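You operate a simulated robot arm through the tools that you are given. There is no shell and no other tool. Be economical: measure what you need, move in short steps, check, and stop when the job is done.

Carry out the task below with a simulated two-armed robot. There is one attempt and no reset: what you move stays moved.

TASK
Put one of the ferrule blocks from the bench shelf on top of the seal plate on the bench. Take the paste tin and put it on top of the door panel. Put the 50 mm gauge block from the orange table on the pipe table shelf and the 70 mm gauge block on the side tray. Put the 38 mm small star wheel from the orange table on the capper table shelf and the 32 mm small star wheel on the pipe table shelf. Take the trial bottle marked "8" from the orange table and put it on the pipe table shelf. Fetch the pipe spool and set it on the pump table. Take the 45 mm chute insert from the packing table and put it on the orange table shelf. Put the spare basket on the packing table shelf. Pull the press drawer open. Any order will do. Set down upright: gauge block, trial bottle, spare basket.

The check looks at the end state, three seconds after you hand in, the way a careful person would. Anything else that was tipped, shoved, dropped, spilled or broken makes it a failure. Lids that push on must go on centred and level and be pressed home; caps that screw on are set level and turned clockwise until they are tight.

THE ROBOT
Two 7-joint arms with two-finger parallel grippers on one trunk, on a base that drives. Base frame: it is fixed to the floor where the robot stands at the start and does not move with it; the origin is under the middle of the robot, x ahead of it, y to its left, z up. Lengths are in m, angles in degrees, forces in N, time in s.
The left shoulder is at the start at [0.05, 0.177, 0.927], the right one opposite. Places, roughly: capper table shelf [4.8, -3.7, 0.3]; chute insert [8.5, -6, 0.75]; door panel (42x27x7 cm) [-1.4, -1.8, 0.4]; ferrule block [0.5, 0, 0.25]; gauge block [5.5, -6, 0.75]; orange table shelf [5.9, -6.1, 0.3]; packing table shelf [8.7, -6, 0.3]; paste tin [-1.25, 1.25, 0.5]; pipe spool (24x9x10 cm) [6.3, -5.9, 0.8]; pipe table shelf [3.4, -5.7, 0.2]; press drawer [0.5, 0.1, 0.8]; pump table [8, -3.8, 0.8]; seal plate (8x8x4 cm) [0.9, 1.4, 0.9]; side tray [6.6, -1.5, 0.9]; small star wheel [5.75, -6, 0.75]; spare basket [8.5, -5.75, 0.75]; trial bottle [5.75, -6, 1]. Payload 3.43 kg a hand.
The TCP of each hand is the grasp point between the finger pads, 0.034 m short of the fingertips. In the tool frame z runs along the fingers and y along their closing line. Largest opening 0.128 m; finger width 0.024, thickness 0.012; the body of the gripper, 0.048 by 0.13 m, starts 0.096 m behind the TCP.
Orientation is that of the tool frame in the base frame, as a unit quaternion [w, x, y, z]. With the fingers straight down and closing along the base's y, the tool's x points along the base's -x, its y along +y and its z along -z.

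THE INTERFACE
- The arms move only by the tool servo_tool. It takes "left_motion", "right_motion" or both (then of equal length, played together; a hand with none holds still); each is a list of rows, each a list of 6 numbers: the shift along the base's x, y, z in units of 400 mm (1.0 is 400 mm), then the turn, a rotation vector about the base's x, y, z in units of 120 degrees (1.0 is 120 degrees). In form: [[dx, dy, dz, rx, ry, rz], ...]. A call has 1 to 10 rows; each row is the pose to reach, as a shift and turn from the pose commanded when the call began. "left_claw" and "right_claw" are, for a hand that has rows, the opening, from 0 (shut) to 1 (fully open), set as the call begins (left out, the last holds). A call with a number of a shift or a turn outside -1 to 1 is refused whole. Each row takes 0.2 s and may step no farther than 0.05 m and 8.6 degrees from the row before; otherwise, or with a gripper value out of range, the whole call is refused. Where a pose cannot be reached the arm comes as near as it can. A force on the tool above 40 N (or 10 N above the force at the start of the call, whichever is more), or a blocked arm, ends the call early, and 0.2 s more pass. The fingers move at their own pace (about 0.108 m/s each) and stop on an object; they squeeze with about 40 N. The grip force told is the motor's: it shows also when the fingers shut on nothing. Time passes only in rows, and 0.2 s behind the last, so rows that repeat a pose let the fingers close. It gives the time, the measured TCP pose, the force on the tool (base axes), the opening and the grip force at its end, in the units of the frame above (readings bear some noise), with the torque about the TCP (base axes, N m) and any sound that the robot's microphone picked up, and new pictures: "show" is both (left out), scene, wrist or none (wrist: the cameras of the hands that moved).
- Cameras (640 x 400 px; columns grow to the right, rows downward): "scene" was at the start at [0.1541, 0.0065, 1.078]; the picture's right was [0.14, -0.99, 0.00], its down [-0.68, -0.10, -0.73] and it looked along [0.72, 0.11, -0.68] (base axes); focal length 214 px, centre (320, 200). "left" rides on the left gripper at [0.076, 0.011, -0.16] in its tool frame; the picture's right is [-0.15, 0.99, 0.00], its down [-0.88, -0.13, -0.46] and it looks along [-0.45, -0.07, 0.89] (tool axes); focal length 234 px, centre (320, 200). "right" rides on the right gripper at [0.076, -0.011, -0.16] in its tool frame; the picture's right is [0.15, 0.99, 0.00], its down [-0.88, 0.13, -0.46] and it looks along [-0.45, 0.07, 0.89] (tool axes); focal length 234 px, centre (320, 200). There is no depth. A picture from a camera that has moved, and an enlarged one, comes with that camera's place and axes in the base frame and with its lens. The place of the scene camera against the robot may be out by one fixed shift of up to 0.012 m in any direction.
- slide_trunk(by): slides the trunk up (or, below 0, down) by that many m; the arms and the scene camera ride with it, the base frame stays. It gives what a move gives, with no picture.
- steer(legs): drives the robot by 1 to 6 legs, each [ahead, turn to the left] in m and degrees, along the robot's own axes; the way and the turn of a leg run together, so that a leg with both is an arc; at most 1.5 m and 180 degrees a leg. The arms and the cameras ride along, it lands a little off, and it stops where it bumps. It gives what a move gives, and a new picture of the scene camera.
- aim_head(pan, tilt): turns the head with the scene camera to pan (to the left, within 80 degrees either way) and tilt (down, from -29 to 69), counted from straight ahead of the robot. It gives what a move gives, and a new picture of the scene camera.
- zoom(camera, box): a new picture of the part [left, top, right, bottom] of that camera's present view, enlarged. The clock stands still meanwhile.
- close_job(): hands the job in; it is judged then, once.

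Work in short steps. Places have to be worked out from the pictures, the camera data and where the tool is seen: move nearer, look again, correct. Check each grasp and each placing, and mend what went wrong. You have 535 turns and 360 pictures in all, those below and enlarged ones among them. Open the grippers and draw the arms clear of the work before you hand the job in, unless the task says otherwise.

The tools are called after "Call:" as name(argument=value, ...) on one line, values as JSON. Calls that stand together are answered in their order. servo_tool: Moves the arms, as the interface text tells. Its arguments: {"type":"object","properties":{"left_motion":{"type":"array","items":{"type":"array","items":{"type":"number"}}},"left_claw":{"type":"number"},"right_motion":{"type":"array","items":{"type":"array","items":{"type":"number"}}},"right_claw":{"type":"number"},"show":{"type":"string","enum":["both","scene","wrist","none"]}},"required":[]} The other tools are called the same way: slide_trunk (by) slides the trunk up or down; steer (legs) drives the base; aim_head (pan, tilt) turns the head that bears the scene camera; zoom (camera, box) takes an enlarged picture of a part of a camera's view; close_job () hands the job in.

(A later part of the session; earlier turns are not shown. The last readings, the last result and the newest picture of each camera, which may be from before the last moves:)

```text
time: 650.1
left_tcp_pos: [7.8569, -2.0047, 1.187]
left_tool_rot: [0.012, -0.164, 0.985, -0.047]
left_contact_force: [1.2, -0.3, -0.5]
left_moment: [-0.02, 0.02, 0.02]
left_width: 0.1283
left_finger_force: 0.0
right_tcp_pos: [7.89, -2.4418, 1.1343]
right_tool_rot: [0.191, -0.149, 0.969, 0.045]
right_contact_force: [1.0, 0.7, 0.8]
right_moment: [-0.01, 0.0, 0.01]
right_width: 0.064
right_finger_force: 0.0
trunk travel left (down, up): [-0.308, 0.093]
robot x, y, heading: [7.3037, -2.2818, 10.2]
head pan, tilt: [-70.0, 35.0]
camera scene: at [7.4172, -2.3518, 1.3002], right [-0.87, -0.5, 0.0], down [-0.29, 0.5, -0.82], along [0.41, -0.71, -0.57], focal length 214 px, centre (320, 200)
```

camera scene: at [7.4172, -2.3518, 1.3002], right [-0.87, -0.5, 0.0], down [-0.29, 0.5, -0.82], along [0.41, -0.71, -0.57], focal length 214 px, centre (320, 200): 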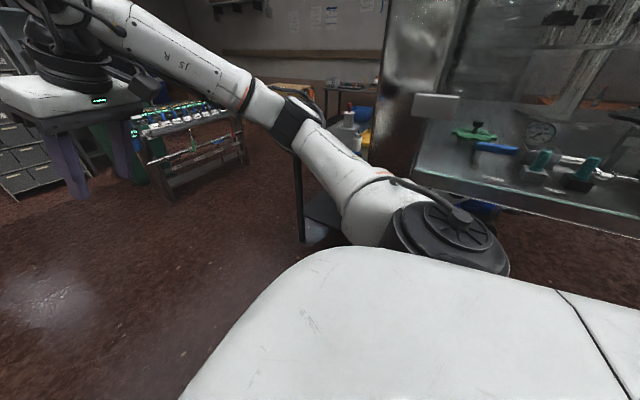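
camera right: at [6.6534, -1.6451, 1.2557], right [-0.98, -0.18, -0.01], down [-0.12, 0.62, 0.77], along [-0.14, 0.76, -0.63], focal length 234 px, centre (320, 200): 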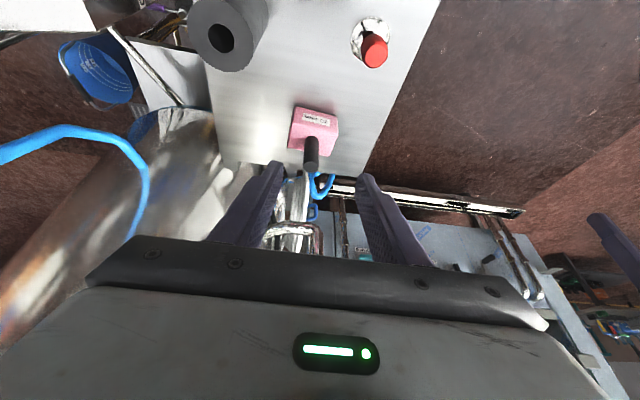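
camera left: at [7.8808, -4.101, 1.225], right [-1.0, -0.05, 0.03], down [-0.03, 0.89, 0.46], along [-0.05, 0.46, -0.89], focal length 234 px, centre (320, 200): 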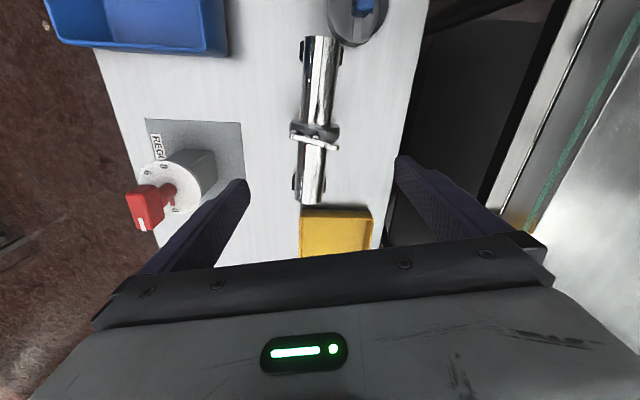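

Through. Turn right to head south-east around the pump table, then south.

Call:
steer(legs=[[0, -48], [1.5, 0], [0.3, 0], [0, -51], [1.3, 0]])

Call:
aim_head(pan=0, tilt=35)

```text
time: 655.0
left_tcp_pos: [8.0956, -2.6735, 1.2017]
left_tool_rot: [-0.003, 0.266, 0.962, -0.063]
left_contact_force: [-0.5, 0.5, -0.1]
left_moment: [0.03, 0.0, -0.05]
left_width: 0.1281
left_finger_force: 0.0
right_tcp_pos: [7.7697, -2.9973, 1.1535]
right_tool_rot: [0.198, 0.29, 0.935, -0.052]
right_contact_force: [0.3, -0.5, 0.1]
right_moment: [0.0, 0.0, -0.01]
right_width: 0.064
right_finger_force: 0.0
trunk travel left (down, up): [-0.308, 0.093]
robot x, y, heading: [7.5403, -2.4478, -40.9]
head pan, tilt: [-70.0, 35.0]
stopped in leg 2: the robot was blocked; the commanded pose is now the measured one
camera scene: at [7.5512, -2.5522, 1.3054], right [-0.93, 0.36, -0.02], down [0.21, 0.51, -0.83], along [-0.29, -0.78, -0.55], focal length 214 px, centre (320, 200)
```

scene: 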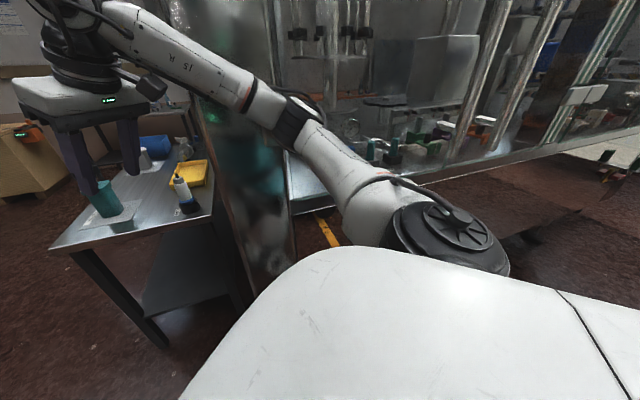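

```text
time: 656.4
left_tcp_pos: [8.0943, -2.6707, 1.2035]
left_tool_rot: [0.0, 0.265, 0.962, -0.065]
left_contact_force: [-0.5, 0.3, 0.4]
left_moment: [0.0, 0.0, 0.0]
left_width: 0.1282
left_finger_force: 0.1
right_tcp_pos: [7.7709, -2.9959, 1.1523]
right_tool_rot: [0.198, 0.29, 0.935, -0.053]
right_contact_force: [-0.2, -0.4, 0.0]
right_moment: [0.0, -0.01, -0.01]
right_width: 0.0639
right_finger_force: 0.1
trunk travel left (down, up): [-0.308, 0.093]
robot x, y, heading: [7.5375, -2.4543, -40.9]
head pan, tilt: [0.0, 35.0]
camera scene: at [7.6474, -2.5267, 1.3046], right [-0.65, -0.76, 0.02], down [-0.42, 0.35, -0.84], along [0.63, -0.56, -0.55], focal length 214 px, centre (320, 200)
```

scene: 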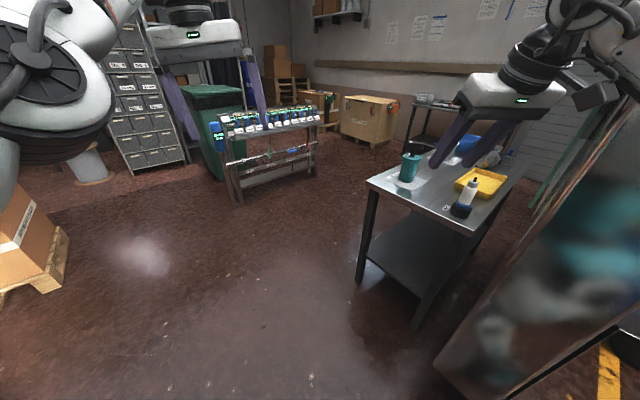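

Again the enclosure corner. Back up a little, turn left and go further east first.

Call:
steer(legs=[[-0.12, 0], [0, 38], [0.75, 0]])

```text
time: 657.1
left_tcp_pos: [8.0989, -2.676, 1.1973]
left_tool_rot: [-0.005, 0.265, 0.962, -0.061]
left_contact_force: [0.3, -0.3, -0.5]
left_moment: [0.03, 0.01, 0.0]
left_width: 0.128
left_finger_force: 0.1
right_tcp_pos: [7.7719, -3.0004, 1.1545]
right_tool_rot: [0.201, 0.291, 0.934, -0.052]
right_contact_force: [-0.4, -0.4, -0.3]
right_moment: [0.0, -0.05, -0.01]
right_width: 0.0639
right_finger_force: 0.1
trunk travel left (down, up): [-0.308, 0.093]
robot x, y, heading: [7.5354, -2.4492, -41.2]
head pan, tilt: [0.0, 35.0]
stopped in leg 1: the robot was blocked; the commanded pose is now the measured one
camera scene: at [7.6517, -2.5299, 1.3033], right [-0.66, -0.75, 0.02], down [-0.43, 0.36, -0.83], along [0.62, -0.56, -0.56], focal length 214 px, centre (320, 200)
```

scene: 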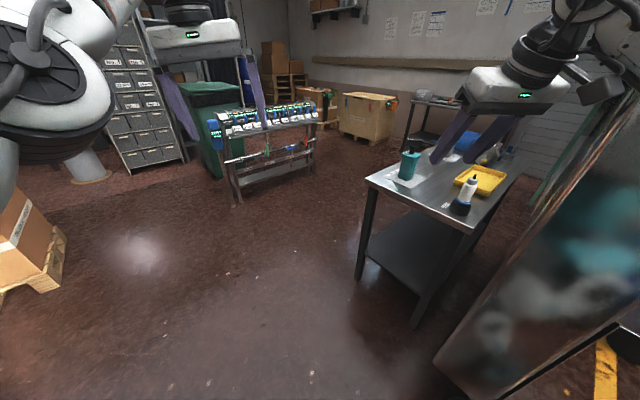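

Stuck by the right arm; move the right hand forward-left to pull the elbow in, then try turning left.

Call:
servo_tool(right_motion=[[0.08, 0.06, 0, 0, 0, 0], [0.16, 0.12, 0, 0, 0, 0], [0.24, 0.18, 0, 0, 0, 0], [0.32, 0.24, 0.02, 0, 0, 0]], show="none")

Call:
steer(legs=[[0, 35]])

```text
time: 658.1
left_tcp_pos: [8.1057, -2.7028, 1.1873]
left_tool_rot: [-0.011, 0.265, 0.963, -0.048]
left_contact_force: [1.3, -0.4, 0.1]
left_moment: [0.0, 0.07, -0.03]
left_width: 0.128
left_finger_force: 0.0
right_tcp_pos: [7.9073, -2.9272, 1.1411]
right_tool_rot: [0.189, 0.293, 0.936, -0.038]
right_contact_force: [0.8, -1.0, 0.7]
right_moment: [0.01, 0.07, 0.02]
right_width: 0.0637
right_finger_force: 0.0
trunk travel left (down, up): [-0.308, 0.093]
robot x, y, heading: [7.5341, -2.4497, -41.0]
head pan, tilt: [0.0, 35.0]
```

```text
time: 660.1
left_tcp_pos: [8.1457, -2.3365, 1.1883]
left_tool_rot: [0.003, -0.033, 0.998, -0.05]
left_contact_force: [0.1, 0.1, 0.5]
left_moment: [-0.01, 0.0, -0.01]
left_width: 0.1281
left_finger_force: 0.0
right_tcp_pos: [8.1116, -2.6325, 1.1426]
right_tool_rot: [0.194, 0.001, 0.981, 0.019]
right_contact_force: [-0.1, -0.6, 0.4]
right_moment: [-0.08, 0.05, 0.02]
right_width: 0.0639
right_finger_force: 0.2
trunk travel left (down, up): [-0.308, 0.093]
robot x, y, heading: [7.5369, -2.4532, -6.4]
head pan, tilt: [0.0, 35.0]
camera scene: at [7.6948, -2.4738, 1.3001], right [-0.11, -0.99, 0.0], down [-0.57, 0.07, -0.82], along [0.81, -0.09, -0.57], focal length 214 px, centre (320, 200)
```

scene: 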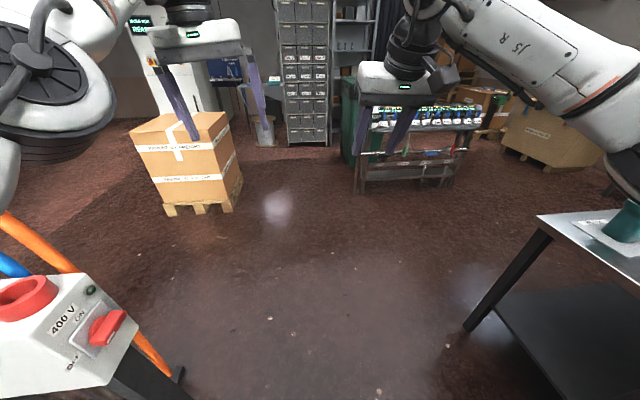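

Free now. Turn right 12° and drive on east, then continue around.

Call:
steer(legs=[[0, -12], [0.75, 0], [0, -30], [0.6, 0]])

```text
time: 669.5
left_tcp_pos: [9.1676, -3.4829, 1.1876]
left_tool_rot: [-0.014, 0.331, 0.942, -0.048]
left_contact_force: [0.2, -0.3, -0.7]
left_moment: [0.04, 0.0, -0.02]
left_width: 0.1277
left_finger_force: 0.1
right_tcp_pos: [8.941, -3.6769, 1.142]
right_tool_rot: [0.187, 0.357, 0.914, -0.052]
right_contact_force: [-0.3, 0.8, 0.0]
right_moment: [0.03, -0.02, 0.01]
right_width: 0.064
right_finger_force: 0.0
trunk travel left (down, up): [-0.308, 0.093]
robot x, y, heading: [8.639, -3.1577, -49.1]
head pan, tilt: [0.0, 35.0]
camera scene: at [8.7463, -3.2796, 1.3001], right [-0.75, -0.66, 0.0], down [-0.38, 0.43, -0.82], along [0.54, -0.62, -0.57], focal length 214 px, centre (320, 200)
```

scene: 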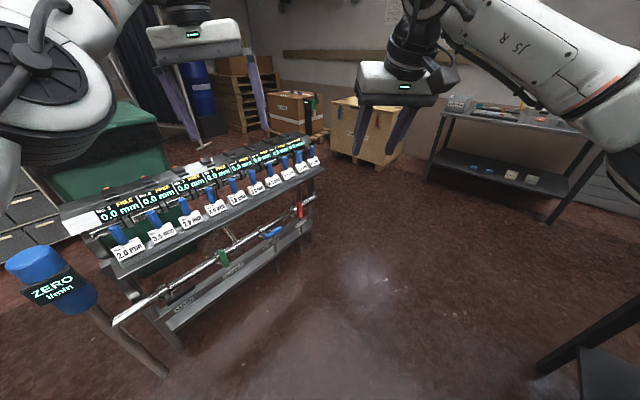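

Turn to face south and drive to the packing table.

Call:
steer(legs=[[0, -41], [1.5, 0], [0.25, 0]])

Call:
aim_head(pan=0, tilt=40)

```text
time: 680.4
left_tcp_pos: [8.8755, -5.5199, 1.1889]
left_tool_rot: [-0.029, 0.628, 0.776, -0.041]
left_contact_force: [0.6, 0.7, 0.2]
left_moment: [0.02, 0.01, 0.0]
left_width: 0.1282
left_finger_force: 0.1
right_tcp_pos: [8.5763, -5.5287, 1.1421]
right_tool_rot: [0.159, 0.643, 0.741, -0.112]
right_contact_force: [0.4, 0.2, 0.3]
right_moment: [0.01, 0.0, 0.02]
right_width: 0.0637
right_finger_force: 0.0
trunk travel left (down, up): [-0.308, 0.093]
robot x, y, heading: [8.6727, -4.933, -88.1]
head pan, tilt: [0.0, 35.0]
camera scene: at [8.6801, -5.0961, 1.3001], right [-1.0, -0.03, 0.0], down [-0.02, 0.57, -0.82], along [0.03, -0.82, -0.57], focal length 214 px, centre (320, 200)
```

scene: 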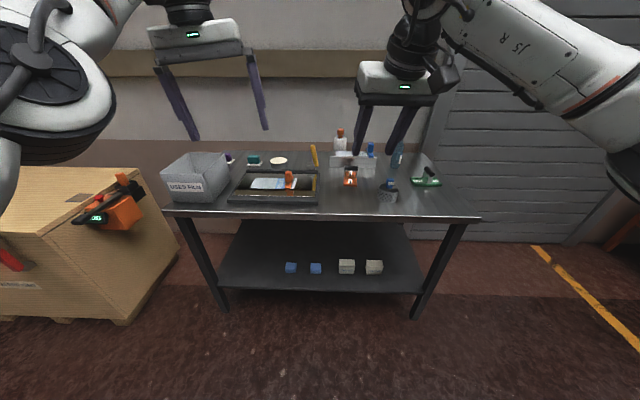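

```text
time: 681.0
left_tcp_pos: [8.8748, -5.5193, 1.1899]
left_tool_rot: [-0.029, 0.627, 0.777, -0.041]
left_contact_force: [0.0, 0.0, -0.1]
left_moment: [0.0, 0.01, 0.02]
left_width: 0.1278
left_finger_force: 0.0
right_tcp_pos: [8.5762, -5.5287, 1.1428]
right_tool_rot: [0.16, 0.643, 0.74, -0.114]
right_contact_force: [-0.1, 0.6, -0.7]
right_moment: [0.0, -0.01, 0.0]
right_width: 0.0638
right_finger_force: 0.0
trunk travel left (down, up): [-0.308, 0.093]
robot x, y, heading: [8.6722, -4.9313, -88.3]
head pan, tilt: [0.0, 40.0]
camera scene: at [8.68, -5.0924, 1.2927], right [-1.0, -0.03, 0.0], down [-0.02, 0.64, -0.77], along [0.02, -0.77, -0.64], focal length 214 px, centre (320, 200)
```

scene: 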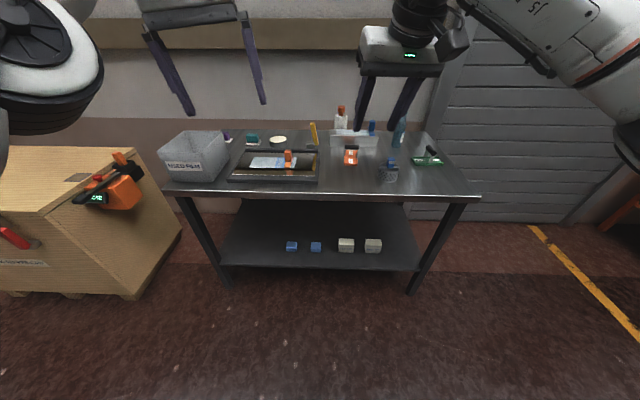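

Zoom on the table top to identify chute inserts and the spare basket.

Call:
zoom(camera="scene", box=[150, 95, 320, 200])

Call:
zoom(camera="scene", box=[300, 95, 470, 200])

```text
3.76 times, centred on (235, 148) of scene
camera zoom: at [8.68, -5.0924, 1.2927], right [-1.0, -0.03, 0.0], down [-0.02, 0.64, -0.77], along [0.02, -0.77, -0.64], focal length 807 px, centre (640, 398)
```

zoom: 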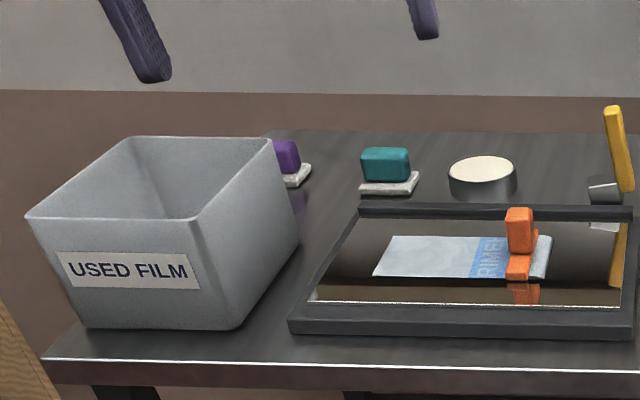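

```text
3.76 times, centred on (385, 148) of scene
camera zoom: at [8.68, -5.0924, 1.2927], right [-1.0, -0.03, 0.0], down [-0.02, 0.64, -0.77], along [0.02, -0.77, -0.64], focal length 807 px, centre (75, 398)
```

zoom: 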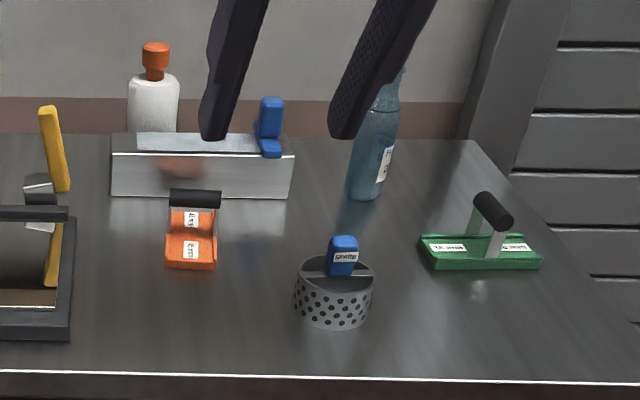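

The spare basket is the perforated cup with the blue "SPARE" tab. Zoom the two inserts' labels.

Call:
zoom(camera="scene", box=[340, 142, 362, 168])

Call:
zoom(camera="scene", box=[408, 145, 446, 169])

```text
15.38 times, centred on (351, 155) of scene
camera zoom: at [8.68, -5.0924, 1.2927], right [-1.0, -0.03, 0.0], down [-0.02, 0.64, -0.77], along [0.02, -0.77, -0.64], focal length 3300 px, centre (-157, 892)
```

zoom: 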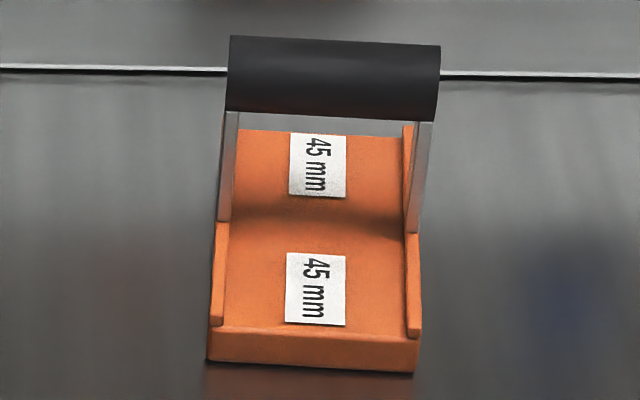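

```text
16.00 times, centred on (427, 157) of scene
camera zoom: at [8.68, -5.0924, 1.2927], right [-1.0, -0.03, 0.0], down [-0.02, 0.64, -0.77], along [0.02, -0.77, -0.64], focal length 3432 px, centre (-1392, 888)
```

zoom: 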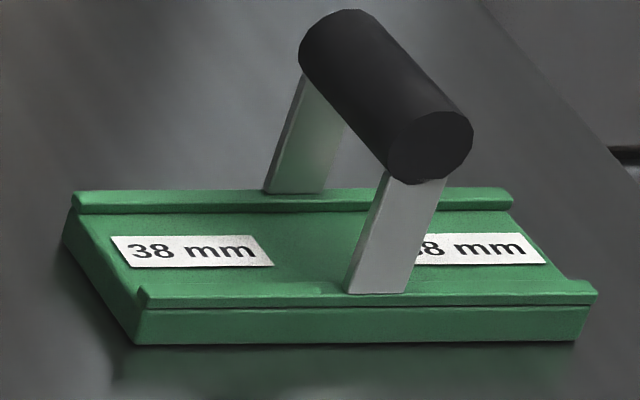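

Orange insert is the 45 mm one. First the basket with the left hand: shift the robot to x≈8.3, close to the table.

Call:
steer(legs=[[0, -40], [0.58, 0], [0, 39]])

Call:
aim_head(pan=0, tilt=50)

```text
time: 688.0
left_tcp_pos: [8.4903, -5.9897, 1.1885]
left_tool_rot: [-0.03, 0.643, 0.764, -0.04]
left_contact_force: [0.0, 0.3, 1.0]
left_moment: [0.0, 0.01, 0.01]
left_width: 0.1282
left_finger_force: 0.1
right_tcp_pos: [8.1919, -5.986, 1.1433]
right_tool_rot: [0.157, 0.658, 0.727, -0.116]
right_contact_force: [0.2, -0.3, -0.5]
right_moment: [0.0, 0.01, -0.03]
right_width: 0.064
right_finger_force: 0.1
trunk travel left (down, up): [-0.308, 0.093]
robot x, y, heading: [8.3132, -5.3927, -90.8]
head pan, tilt: [0.0, 40.0]
camera scene: at [8.3142, -5.555, 1.2926], right [-1.0, 0.01, 0.0], down [0.01, 0.64, -0.77], along [-0.01, -0.77, -0.64], focal length 214 px, centre (320, 200)
```

scene: 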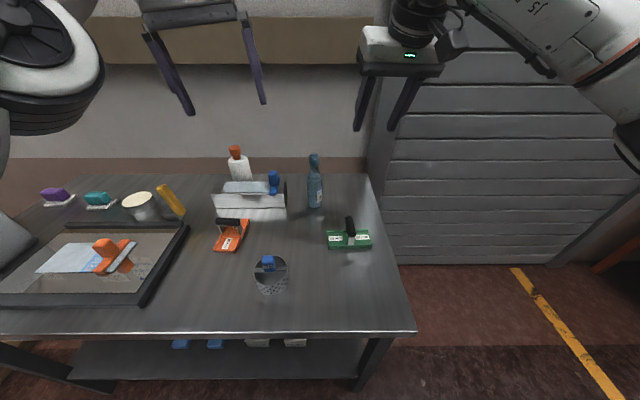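

```text
time: 688.7
left_tcp_pos: [8.4895, -5.9902, 1.1895]
left_tool_rot: [-0.029, 0.643, 0.764, -0.04]
left_contact_force: [-1.0, -0.1, 0.7]
left_moment: [0.0, 0.03, 0.01]
left_width: 0.1284
left_finger_force: 0.1
right_tcp_pos: [8.1915, -5.9851, 1.1433]
right_tool_rot: [0.157, 0.658, 0.727, -0.116]
right_contact_force: [-0.2, -0.5, -1.0]
right_moment: [0.0, 0.0, 0.03]
right_width: 0.0639
right_finger_force: 0.0
trunk travel left (down, up): [-0.308, 0.093]
robot x, y, heading: [8.3137, -5.3958, -90.7]
head pan, tilt: [0.0, 50.0]
camera scene: at [8.314, -5.5468, 1.2785], right [-1.0, 0.01, 0.0], down [0.01, 0.77, -0.64], along [-0.01, -0.64, -0.77], focal length 214 px, centre (320, 200)
```

scene: 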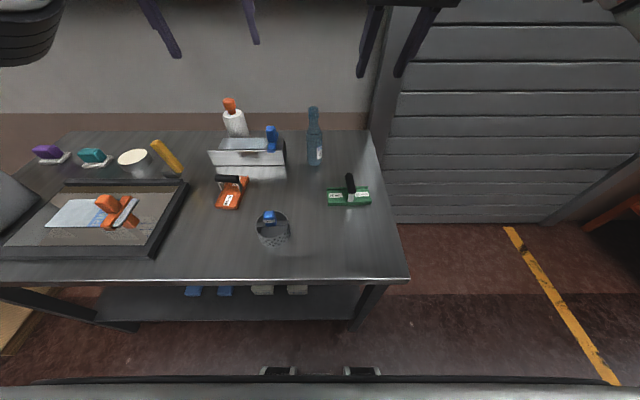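

Basket tab ≈[8.424,-5.827], top ≈0.89. Bring the left hand above it, squared up.

Call:
servo_tool(left_motion=[[-0.04, 0.09, 0, 0, -0.01, -0.018], [-0.08, 0.18, 0, 0.003, -0.02, -0.036], [-0.12, 0.27, -0.03, 0.005, -0.03, -0.054], [-0.15, 0.35, -0.08, 0.007, -0.04, -0.07], [-0.165, 0.41, -0.16, 0.007, -0.047, -0.087], [-0.165, 0.41, -0.27, 0.007, -0.047, -0.087]], left_claw=0.6, show="wrist")

```text
time: 690.1
left_tcp_pos: [8.4273, -5.826, 1.0816]
left_tool_rot: [0.0, 0.711, 0.703, -0.001]
left_contact_force: [0.5, -0.3, -0.2]
left_moment: [0.01, 0.01, -0.02]
left_width: 0.0766
left_finger_force: 0.0
left hand out of reach, approached as far as the arm can: row 1
right_tcp_pos: [8.1918, -5.9849, 1.1423]
right_tool_rot: [0.157, 0.658, 0.727, -0.114]
right_contact_force: [0.3, 0.0, -0.3]
right_moment: [0.01, 0.01, -0.01]
right_width: 0.064
right_finger_force: 0.0
trunk travel left (down, up): [-0.308, 0.093]
robot x, y, heading: [8.3128, -5.3913, -90.8]
head pan, tilt: [0.0, 50.0]
camera left: at [8.4396, -5.7491, 1.2416], right [0.99, -0.16, 0.0], down [-0.14, -0.88, 0.46], along [-0.07, -0.45, -0.89], focal length 234 px, centre (320, 200)
```

left: 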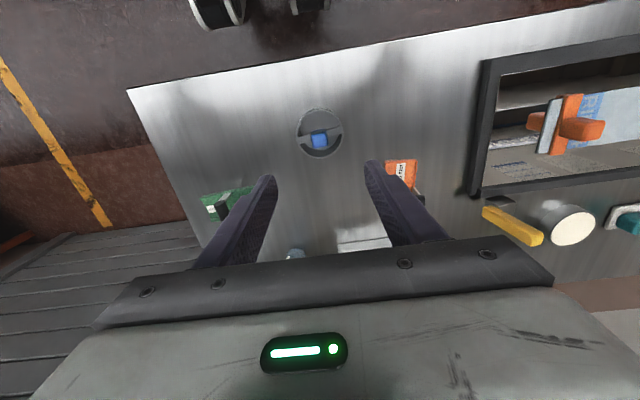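

Tab is directly below. Descend to z≈0.90 and look.

Call:
servo_tool(left_motion=[[0, -0.01, -0.1, 0, 0, 0], [0, -0.01, -0.2, 0, 0, 0], [0, -0.01, -0.3, 0, 0, 0], [0, -0.01, -0.4, 0, 0, 0], [0, -0.01, -0.45, 0, 0, 0]], show="wrist")

```text
time: 691.3
left_tcp_pos: [8.4254, -5.8286, 0.9008]
left_tool_rot: [0.0, 0.712, 0.703, 0.0]
left_contact_force: [0.7, 0.4, -0.6]
left_moment: [0.0, -0.02, 0.04]
left_width: 0.0764
left_finger_force: 0.1
right_tcp_pos: [8.1913, -5.9867, 1.1427]
right_tool_rot: [0.158, 0.658, 0.727, -0.116]
right_contact_force: [0.6, 1.5, 0.2]
right_moment: [0.0, 0.03, 0.01]
right_width: 0.0639
right_finger_force: 0.1
trunk travel left (down, up): [-0.308, 0.093]
robot x, y, heading: [8.3146, -5.394, -90.6]
head pan, tilt: [0.0, 50.0]
camera left: at [8.4381, -5.7519, 1.06], right [0.99, -0.16, 0.0], down [-0.14, -0.88, 0.46], along [-0.07, -0.45, -0.89], focal length 234 px, centre (320, 200)
```

left: 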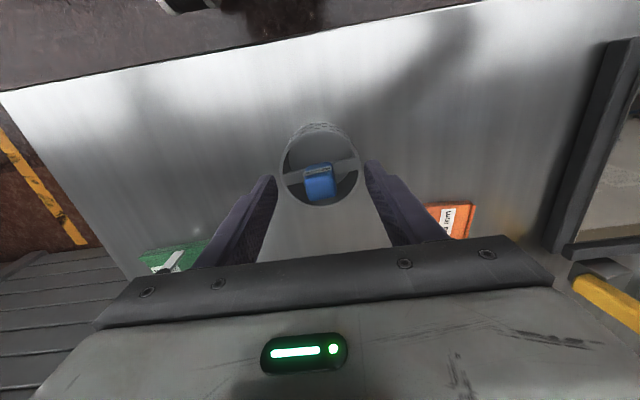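

Tab top ≈0.89. Lower 6 mm more and close on the tab.

Call:
servo_tool(left_motion=[[0, 0, -0.015, 0, 0, 0]], show="none")

Call:
servo_tool(left_motion=[[0, 0, 0, 0, 0, 0], [0, 0, 0, 0, 0, 0], [0, 0, 0, 0, 0, 0]], left_claw=0, show="none")

Call:
servo_tool(left_motion=[[0, 0, 0.06, 0, 0, 0], [0, 0, 0.14, 0, 0, 0], [0, 0, 0.24, 0, 0, 0], [0, 0, 0.34, 0, 0, 0]], show="wrist")

```text
time: 691.7
left_tcp_pos: [8.4253, -5.8283, 0.8947]
left_tool_rot: [-0.001, 0.711, 0.703, 0.001]
left_contact_force: [0.5, -0.2, 0.0]
left_moment: [0.01, -0.01, 0.0]
left_width: 0.0768
left_finger_force: 0.0
right_tcp_pos: [8.1915, -5.985, 1.1432]
right_tool_rot: [0.157, 0.658, 0.727, -0.116]
right_contact_force: [-0.9, 0.5, -0.6]
right_moment: [0.02, 0.01, -0.02]
right_width: 0.0644
right_finger_force: 0.1
trunk travel left (down, up): [-0.308, 0.093]
robot x, y, heading: [8.3137, -5.3962, -90.7]
head pan, tilt: [0.0, 50.0]
```

```text
time: 692.5
left_tcp_pos: [8.4256, -5.8277, 0.8957]
left_tool_rot: [0.0, 0.711, 0.703, 0.0]
left_contact_force: [0.7, -0.4, 0.2]
left_moment: [-0.12, -0.03, 0.01]
left_width: 0.0251
left_finger_force: 39.7
right_tcp_pos: [8.1909, -5.9856, 1.1426]
right_tool_rot: [0.157, 0.658, 0.727, -0.116]
right_contact_force: [-0.2, 0.8, 0.0]
right_moment: [0.0, -0.02, 0.0]
right_width: 0.0641
right_finger_force: 0.0
trunk travel left (down, up): [-0.308, 0.093]
robot x, y, heading: [8.3112, -5.3952, -90.4]
head pan, tilt: [0.0, 50.0]
```

```text
time: 693.5
left_tcp_pos: [8.4237, -5.83, 1.0338]
left_tool_rot: [0.0, 0.712, 0.703, 0.0]
left_contact_force: [0.6, -0.4, -1.5]
left_moment: [-0.03, 0.02, -0.01]
left_width: 0.025
left_finger_force: 39.9
right_tcp_pos: [8.1909, -5.9848, 1.1438]
right_tool_rot: [0.157, 0.658, 0.727, -0.116]
right_contact_force: [0.6, -0.5, -0.4]
right_moment: [0.02, -0.03, 0.0]
right_width: 0.0641
right_finger_force: 0.0
trunk travel left (down, up): [-0.308, 0.093]
robot x, y, heading: [8.3125, -5.3968, -90.6]
head pan, tilt: [0.0, 50.0]
camera left: at [8.4363, -5.7546, 1.1924], right [0.99, -0.16, 0.0], down [-0.14, -0.88, 0.45], along [-0.07, -0.45, -0.89], focal length 234 px, centre (320, 200)
```

left: 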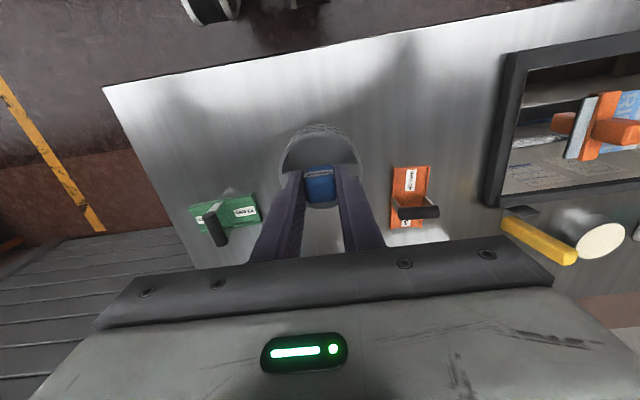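

Basket held (tab 25 mm). Reposition to x≈8.8: there the right hand can take the insert and the left can later place the basket.

Call:
servo_tool(left_motion=[[0, 0.03, 0.1, 0, 0, 0], [0, 0.06, 0.2, 0, 0, 0]], show="none")

Call:
steer(legs=[[-0.38, 0], [0, 90], [0.48, 0], [0, -89], [0.33, 0]])

```text
time: 694.1
left_tcp_pos: [8.4238, -5.8042, 1.1148]
left_tool_rot: [-0.001, 0.711, 0.703, -0.001]
left_contact_force: [-0.2, -0.5, -0.9]
left_moment: [0.02, -0.02, -0.01]
left_width: 0.0254
left_finger_force: 39.9
right_tcp_pos: [8.1918, -5.9849, 1.1424]
right_tool_rot: [0.157, 0.658, 0.727, -0.116]
right_contact_force: [0.2, 0.7, 0.2]
right_moment: [-0.01, -0.02, -0.01]
right_width: 0.0639
right_finger_force: 0.2
trunk travel left (down, up): [-0.308, 0.093]
robot x, y, heading: [8.3131, -5.3961, -90.4]
head pan, tilt: [0.0, 50.0]
```

```text
time: 708.4
left_tcp_pos: [8.9807, -5.7271, 1.1141]
left_tool_rot: [-0.001, 0.68, 0.733, 0.001]
left_contact_force: [-0.7, 0.9, -1.8]
left_moment: [0.06, -0.01, 0.01]
left_width: 0.0253
left_finger_force: 39.4
right_tcp_pos: [8.7633, -5.9276, 1.1421]
right_tool_rot: [0.162, 0.625, 0.755, -0.109]
right_contact_force: [0.2, 0.2, 0.3]
right_moment: [-0.02, -0.05, 0.01]
right_width: 0.0643
right_finger_force: 0.1
trunk travel left (down, up): [-0.308, 0.093]
robot x, y, heading: [8.8305, -5.3288, -85.4]
head pan, tilt: [0.0, 50.0]
camera scene: at [8.8465, -5.48, 1.2784], right [-1.0, -0.08, 0.0], down [-0.06, 0.76, -0.64], along [0.05, -0.64, -0.77], focal length 214 px, centre (320, 200)
```

scene: 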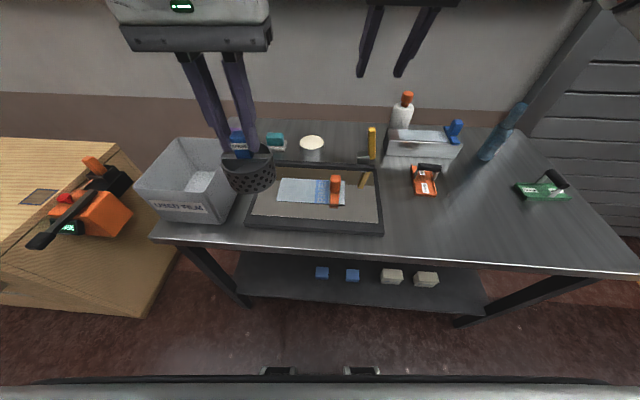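

Insert handle ≈[8.564,-5.974]. Rotate the right hand to vertical with closing along y while moving above it.

Call:
servo_tool(right_motion=[[-0.05, -0.01, 0, 0.0147, -0.01, -0.0685], [-0.1, -0.02, 0, 0.0293, -0.02, -0.137], [-0.15, -0.03, 0, 0.044, -0.03, -0.2055], [-0.2, -0.04, 0, 0.0587, -0.04, -0.274], [-0.25, -0.05, 0, 0.0733, -0.05, -0.3425], [-0.3, -0.07, 0, 0.088, -0.06, -0.411], [-0.35, -0.08, 0, 0.1027, -0.07, -0.4795], [-0.4, -0.09, 0, 0.1173, -0.08, -0.548], [-0.45, -0.1, -0.02, 0.132, -0.09, -0.6165], [-0.5, -0.115, -0.05, 0.1467, -0.1, -0.685]], right_claw=0.6, show="wrist")

```text
time: 710.6
left_tcp_pos: [8.9792, -5.7269, 1.1149]
left_tool_rot: [-0.001, 0.68, 0.733, 0.002]
left_contact_force: [-0.4, -0.4, -0.7]
left_moment: [-0.03, -0.07, -0.01]
left_width: 0.025
left_finger_force: 39.9
right_tcp_pos: [8.5648, -5.9709, 1.1239]
right_tool_rot: [0.033, 0.988, 0.149, -0.02]
right_contact_force: [0.4, -0.3, -0.2]
right_moment: [-0.01, 0.06, 0.0]
right_width: 0.0766
right_finger_force: 0.0
trunk travel left (down, up): [-0.308, 0.093]
robot x, y, heading: [8.8297, -5.3287, -85.5]
head pan, tilt: [0.0, 50.0]
camera right: at [8.6371, -5.926, 1.2782], right [0.43, -0.9, 0.05], down [-0.79, -0.35, 0.51], along [-0.44, -0.26, -0.86], focal length 234 px, centre (320, 200)
```

right: 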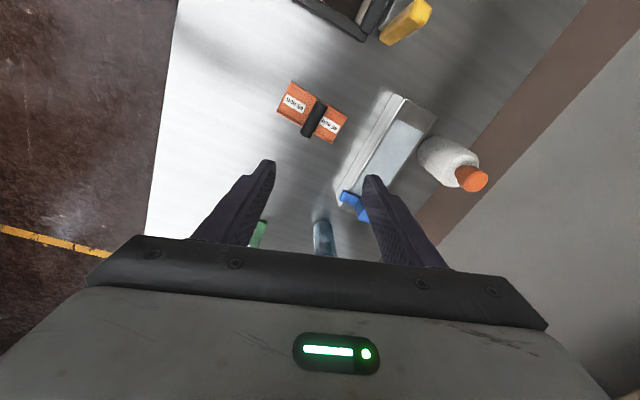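

Bar runs along x, centre [8.563,-5.972]. Finish the rotation and descend to z≈0.96.

Call:
servo_tool(right_motion=[[0, 0, -0.08, 0.013, -0.008, -0.06], [0, 0.003, -0.18, 0.026, -0.015, -0.12], [0, 0.005, -0.28, 0.032, -0.019, -0.143], [0, 0.005, -0.38, 0.032, -0.019, -0.143]], show="wrist")

```text
time: 711.6
left_tcp_pos: [8.9794, -5.7279, 1.1152]
left_tool_rot: [-0.001, 0.68, 0.734, 0.001]
left_contact_force: [-0.1, -0.3, -1.2]
left_moment: [0.04, -0.01, 0.0]
left_width: 0.0249
left_finger_force: 40.0
right_tcp_pos: [8.5636, -5.9697, 0.9712]
right_tool_rot: [-0.001, 1.0, -0.001, -0.001]
right_contact_force: [0.5, 0.3, 0.7]
right_moment: [-0.01, -0.01, -0.01]
right_width: 0.0768
right_finger_force: 0.0
trunk travel left (down, up): [-0.308, 0.093]
robot x, y, heading: [8.8302, -5.3257, -85.4]
head pan, tilt: [0.0, 50.0]
camera right: at [8.6391, -5.96, 1.1301], right [0.14, -0.99, 0.0], down [-0.88, -0.13, 0.46], along [-0.45, -0.07, -0.89], focal length 234 px, centre (320, 200)
```

right: 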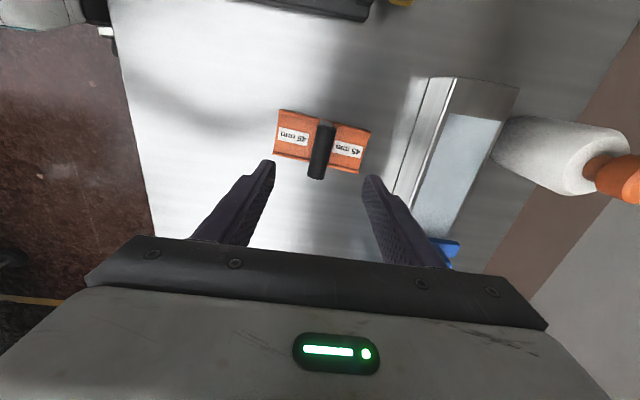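

Centred over the bar. Descend to z≈0.863 and close.

Call:
servo_tool(right_motion=[[0.008, -0.004, -0.1, 0, 0, 0], [0.008, -0.004, -0.2, 0, 0, 0], [0.008, -0.004, -0.265, 0, 0, 0]], show="wrist")

Call:
servo_tool(right_motion=[[0, 0, 0, 0, 0, 0], [0, 0, 0, 0, 0, 0], [0, 0, 0, 0, 0, 0]], right_claw=0, show="none")

```text
time: 712.4
left_tcp_pos: [8.9798, -5.7279, 1.1146]
left_tool_rot: [0.0, 0.679, 0.734, 0.0]
left_contact_force: [-0.5, -0.2, -1.3]
left_moment: [0.0, 0.02, 0.02]
left_width: 0.0252
left_finger_force: 39.8
right_tcp_pos: [8.5665, -5.975, 0.8645]
right_tool_rot: [-0.001, 1.0, 0.0, 0.0]
right_contact_force: [0.1, -0.2, 0.7]
right_moment: [0.01, -0.02, -0.03]
right_width: 0.0766
right_finger_force: 0.0
trunk travel left (down, up): [-0.308, 0.093]
robot x, y, heading: [8.8338, -5.3266, -85.6]
head pan, tilt: [0.0, 50.0]
camera right: at [8.6411, -5.9641, 1.0217], right [0.15, -0.99, 0.0], down [-0.88, -0.13, 0.46], along [-0.45, -0.07, -0.89], focal length 234 px, centre (320, 200)
```

right: 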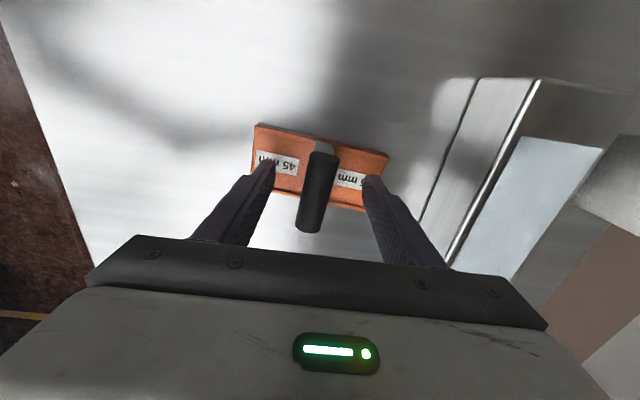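

```text
time: 713.2
left_tcp_pos: [8.9795, -5.726, 1.1144]
left_tool_rot: [0.0, 0.679, 0.734, -0.001]
left_contact_force: [-0.1, -0.7, -0.2]
left_moment: [0.0, -0.02, -0.01]
left_width: 0.0251
left_finger_force: 40.2
right_tcp_pos: [8.5663, -5.9753, 0.8634]
right_tool_rot: [0.0, 1.0, 0.0, -0.001]
right_contact_force: [-0.6, -0.4, -0.7]
right_moment: [0.01, -0.01, 0.0]
right_width: 0.0209
right_finger_force: 40.1
trunk travel left (down, up): [-0.308, 0.093]
robot x, y, heading: [8.8317, -5.3259, -85.5]
head pan, tilt: [0.0, 50.0]
```

Bar gripped (21 mm). Lift the insert and back away to prepare the basket placement.

Call:
servo_tool(right_motion=[[0, 0, 0.06, 0, 0, 0], [0, 0, 0.16, 0, 0, 0], [0, 0, 0.28, 0, 0, 0], [0, 0, 0.4, 0, 0, 0], [0, 0.06, 0.5, 0, 0, 0], [0, 0.16, 0.55, 0, 0, 0]], show="wrist")

Call:
steer(legs=[[-0.5, 0]])

```text
time: 714.6
left_tcp_pos: [8.9796, -5.727, 1.1145]
left_tool_rot: [0.0, 0.68, 0.734, 0.0]
left_contact_force: [-0.1, 0.3, -1.0]
left_moment: [0.02, -0.03, -0.01]
left_width: 0.0249
left_finger_force: 40.7
right_tcp_pos: [8.5686, -5.906, 1.0841]
right_tool_rot: [0.0, 1.0, 0.0, -0.001]
right_contact_force: [0.0, 0.6, -1.7]
right_moment: [0.0, -0.02, 0.01]
right_width: 0.0211
right_finger_force: 40.0
trunk travel left (down, up): [-0.308, 0.093]
robot x, y, heading: [8.8341, -5.3306, -85.4]
head pan, tilt: [0.0, 50.0]
camera right: at [8.6443, -5.8946, 1.2432], right [0.15, -0.99, 0.0], down [-0.88, -0.13, 0.46], along [-0.45, -0.07, -0.89], focal length 234 px, centre (320, 200)
```

right: 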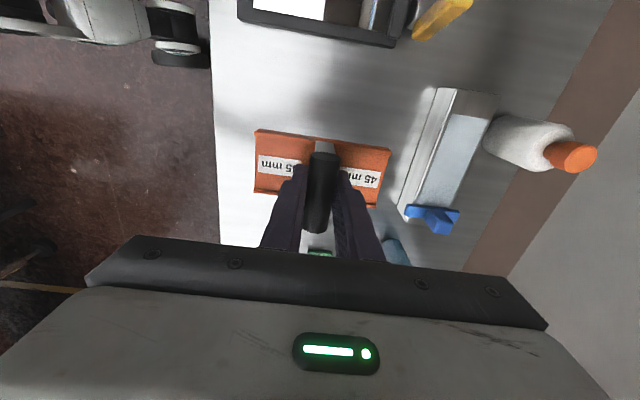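

```text
time: 717.6
left_tcp_pos: [8.94, -5.224, 1.1147]
left_tool_rot: [0.0, 0.679, 0.734, 0.0]
left_contact_force: [0.2, -0.6, -1.1]
left_moment: [-0.02, -0.01, 0.01]
left_width: 0.0252
left_finger_force: 40.1
right_tcp_pos: [8.5297, -5.4049, 1.0839]
right_tool_rot: [0.0, 1.0, 0.0, 0.0]
right_contact_force: [-0.6, -0.6, -1.1]
right_moment: [0.02, 0.0, 0.02]
right_width: 0.0209
right_finger_force: 39.5
trunk travel left (down, up): [-0.308, 0.093]
robot x, y, heading: [8.7928, -4.8267, -85.6]
head pan, tilt: [0.0, 50.0]
camera scene: at [8.8068, -4.9772, 1.2785], right [-1.0, -0.08, 0.0], down [-0.06, 0.76, -0.64], along [0.05, -0.64, -0.77], focal length 214 px, centre (320, 200)
```

scene: 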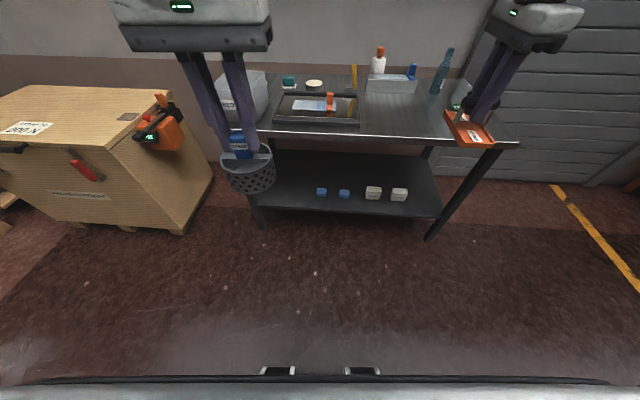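

Free shelf space lies at x≈8.9–9.18. Lower the trunk; left hand goes down, right hand stays high.

Call:
slide_trunk(by=-0.3)

Call:
servo_tool(left_motion=[[0.02, 0, -0.1, 0, 0, 0], [0.04, 0, -0.2, 0, 0, 0], [0.06, 0, -0.3, 0, 0, 0], [0.08, 0.0, -0.4, 0, 0, 0], [0.1, 0.0, -0.5, 0, 0, 0], [0.1, 0.0, -0.6, 0, 0, 0], [0.1, 0.0, -0.7, 0, 0, 0], [0.1, 0.0, -0.8, 0, 0, 0], [0.1, 0, -0.87, 0, 0, 0]], right_motion=[[0, 0.04, 0.09, 0, 0, 0], [0, 0.08, 0.18, 0, 0, 0], [0, 0.12, 0.27, 0, 0, 0], [0, 0.16, 0.36, 0, 0, 0], [0, 0.2, 0.45, 0, 0, 0], [0, 0.24, 0.54, 0, 0, 0], [0, 0.28, 0.63, 0, 0, 0], [0, 0.32, 0.7, 0, 0, 0], [0, 0.35, 0.75, 0, 0, 0]], show="none")

```text
time: 720.6
left_tcp_pos: [8.9392, -5.2243, 0.8151]
left_tool_rot: [0.0, 0.68, 0.734, 0.0]
left_contact_force: [1.1, -0.1, -1.7]
left_moment: [0.0, 0.03, 0.01]
left_width: 0.025
left_finger_force: 39.6
right_tcp_pos: [8.5306, -5.4045, 0.7838]
right_tool_rot: [0.0, 1.0, 0.0, -0.001]
right_contact_force: [-0.3, -0.1, -1.1]
right_moment: [0.01, 0.01, -0.04]
right_width: 0.0211
right_finger_force: 39.9
trunk travel left (down, up): [-0.008, 0.393]
robot x, y, heading: [8.7946, -4.8236, -85.5]
head pan, tilt: [0.0, 50.0]
```

```text
time: 722.6
left_tcp_pos: [8.9804, -5.2243, 0.4669]
left_tool_rot: [0.0, 0.68, 0.734, 0.0]
left_contact_force: [-0.3, -0.6, -2.1]
left_moment: [0.03, -0.02, -0.02]
left_width: 0.025
left_finger_force: 39.8
right_tcp_pos: [8.5391, -5.2539, 1.0193]
right_tool_rot: [0.002, 1.0, -0.001, -0.001]
right_contact_force: [-0.5, 0.0, -1.1]
right_moment: [-0.01, -0.01, 0.01]
right_width: 0.0209
right_finger_force: 39.3
right hand out of reach, approached as far as the arm can: row 7, 8, 9
trunk travel left (down, up): [-0.008, 0.393]
robot x, y, heading: [8.7933, -4.8264, -85.4]
head pan, tilt: [0.0, 50.0]
```

Drive 0.5 m in so the basket is over the shelf, and look with the left wrist.

Call:
steer(legs=[[0.5, 0]])

Call:
servo_tool(left_motion=[[0, -0.03, 0, 0, 0, 0]], show="wrist")

```text
time: 725.5
left_tcp_pos: [9.0149, -5.728, 0.4678]
left_tool_rot: [-0.001, 0.681, 0.732, 0.001]
left_contact_force: [0.4, 1.1, -1.5]
left_moment: [-0.02, 0.02, -0.01]
left_width: 0.0252
left_finger_force: 40.2
right_tcp_pos: [8.5755, -5.7543, 1.0203]
right_tool_rot: [0.003, 1.0, -0.004, -0.002]
right_contact_force: [-0.2, 0.9, -2.7]
right_moment: [-0.02, -0.01, 0.0]
right_width: 0.0209
right_finger_force: 39.5
trunk travel left (down, up): [-0.008, 0.393]
robot x, y, heading: [8.8301, -5.3277, -85.7]
head pan, tilt: [0.0, 50.0]
camera scene: at [8.8441, -5.4798, 0.9784], right [-1.0, -0.07, 0.0], down [-0.06, 0.76, -0.64], along [0.05, -0.64, -0.77], focal length 214 px, centre (320, 200)
```

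scene: 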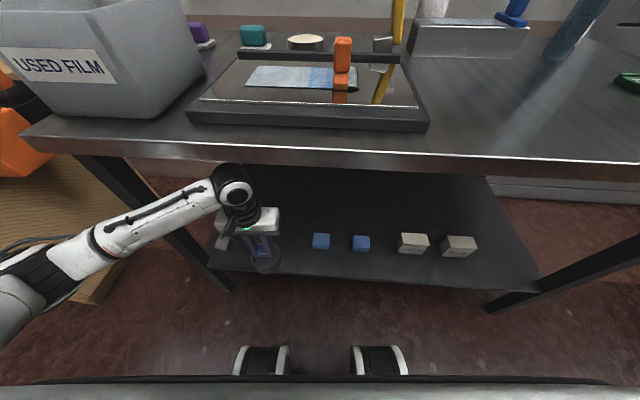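

```text
time: 725.9
left_tcp_pos: [9.0149, -5.7405, 0.4675]
left_tool_rot: [0.0, 0.682, 0.731, 0.0]
left_contact_force: [0.5, -0.1, -1.5]
left_moment: [0.03, 0.04, -0.04]
left_width: 0.0252
left_finger_force: 39.6
right_tcp_pos: [8.5746, -5.7556, 1.0192]
right_tool_rot: [0.002, 1.0, -0.005, 0.0]
right_contact_force: [0.3, 0.3, -1.6]
right_moment: [0.02, -0.01, -0.03]
right_width: 0.021
right_finger_force: 39.7
trunk travel left (down, up): [-0.008, 0.393]
robot x, y, heading: [8.8301, -5.326, -85.7]
head pan, tilt: [0.0, 50.0]
camera left: at [9.022, -5.663, 0.6262], right [1.0, -0.08, 0.0], down [-0.07, -0.89, 0.46], along [-0.04, -0.45, -0.89], focal length 234 px, centre (320, 200)
```

left: 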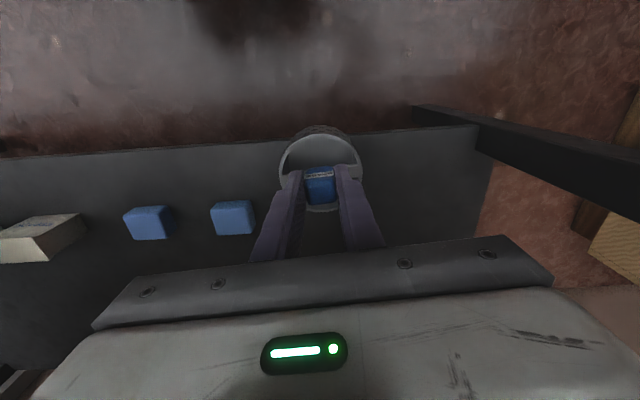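

Basket clear of the blue block and leg. Move 9 cm further in and lower.

Call:
servo_tool(left_motion=[[0, -0.1, 0, 0, 0, 0], [0, -0.2, -0.02, 0, 0, 0], [0, -0.22, -0.07, 0, 0, 0], [0, -0.22, -0.12, 0, 0, 0]], show="none")

Call:
servo_tool(left_motion=[[0, 0, -0.015, 0, 0, 0], [0, 0, -0.03, 0, 0, 0], [0, 0, -0.045, 0, 0, 0]], show="wrist")

```text
time: 726.9
left_tcp_pos: [9.0155, -5.8282, 0.4206]
left_tool_rot: [-0.001, 0.682, 0.731, 0.0]
left_contact_force: [0.5, 0.3, -1.4]
left_moment: [-0.01, 0.03, 0.02]
left_width: 0.0252
left_finger_force: 39.8
right_tcp_pos: [8.575, -5.7562, 1.0193]
right_tool_rot: [0.002, 1.0, -0.003, -0.001]
right_contact_force: [-0.4, 1.0, -1.7]
right_moment: [-0.03, 0.01, -0.01]
right_width: 0.0211
right_finger_force: 39.9
trunk travel left (down, up): [-0.008, 0.393]
robot x, y, heading: [8.8289, -5.327, -85.9]
head pan, tilt: [0.0, 50.0]
```

```text
time: 727.7
left_tcp_pos: [9.0154, -5.8277, 0.403]
left_tool_rot: [0.001, 0.682, 0.731, 0.001]
left_contact_force: [-0.7, 0.5, -1.7]
left_moment: [0.02, 0.04, 0.01]
left_width: 0.0251
left_finger_force: 40.2
right_tcp_pos: [8.575, -5.7561, 1.0195]
right_tool_rot: [0.002, 1.0, -0.003, -0.001]
right_contact_force: [1.0, 0.0, -1.7]
right_moment: [-0.02, -0.01, 0.02]
right_width: 0.021
right_finger_force: 39.9
trunk travel left (down, up): [-0.008, 0.393]
robot x, y, heading: [8.8317, -5.3283, -85.8]
head pan, tilt: [0.0, 50.0]
camera left: at [9.0214, -5.7516, 0.562], right [1.0, -0.08, 0.0], down [-0.07, -0.89, 0.46], along [-0.04, -0.45, -0.89], focal length 234 px, centre (320, 200)
```

left: 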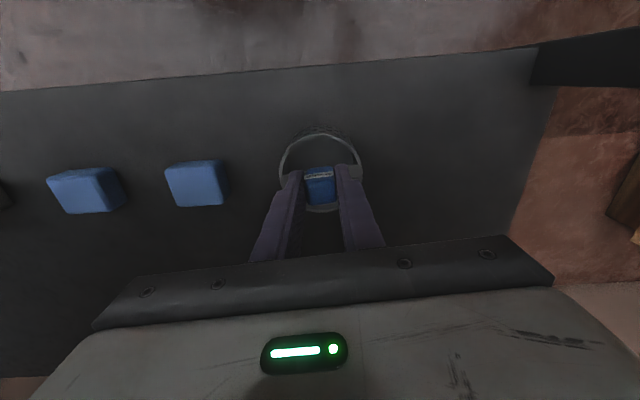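

Keep lowering until contact.

Call:
servo_tool(left_motion=[[0, 0, -0.012, 0, 0, 0], [0, 0, -0.024, 0, 0, 0], [0, 0, -0.036, 0, 0, 0]], show="none")

```text
time: 728.5
left_tcp_pos: [9.0154, -5.8276, 0.3882]
left_tool_rot: [-0.001, 0.682, 0.731, 0.0]
left_contact_force: [0.0, -0.1, -1.2]
left_moment: [0.03, -0.02, 0.02]
left_width: 0.0254
left_finger_force: 40.2
right_tcp_pos: [8.5738, -5.7555, 1.0202]
right_tool_rot: [0.001, 1.0, -0.003, -0.001]
right_contact_force: [0.3, -0.3, -1.7]
right_moment: [0.01, 0.0, -0.02]
right_width: 0.0211
right_finger_force: 39.4
trunk travel left (down, up): [-0.008, 0.393]
robot x, y, heading: [8.8317, -5.3277, -85.6]
head pan, tilt: [0.0, 50.0]
```

Call:
servo_tool(left_motion=[[0, 0, -0.012, 0, 0, 0], [0, 0, -0.024, 0, 0, 0], [0, 0, -0.034, 0, 0, 0]], show="none")

```text
time: 729.3
left_tcp_pos: [9.0159, -5.8292, 0.3755]
left_tool_rot: [0.0, 0.682, 0.731, 0.0]
left_contact_force: [0.2, 1.9, 4.8]
left_moment: [0.24, -0.06, -0.01]
left_width: 0.0251
left_finger_force: 40.2
right_tcp_pos: [8.5754, -5.7541, 1.0196]
right_tool_rot: [0.002, 1.0, -0.003, -0.001]
right_contact_force: [-0.3, -0.7, -1.5]
right_moment: [0.01, 0.0, -0.03]
right_width: 0.021
right_finger_force: 40.0
trunk travel left (down, up): [-0.008, 0.393]
robot x, y, heading: [8.8262, -5.329, -86.1]
head pan, tilt: [0.0, 50.0]
```

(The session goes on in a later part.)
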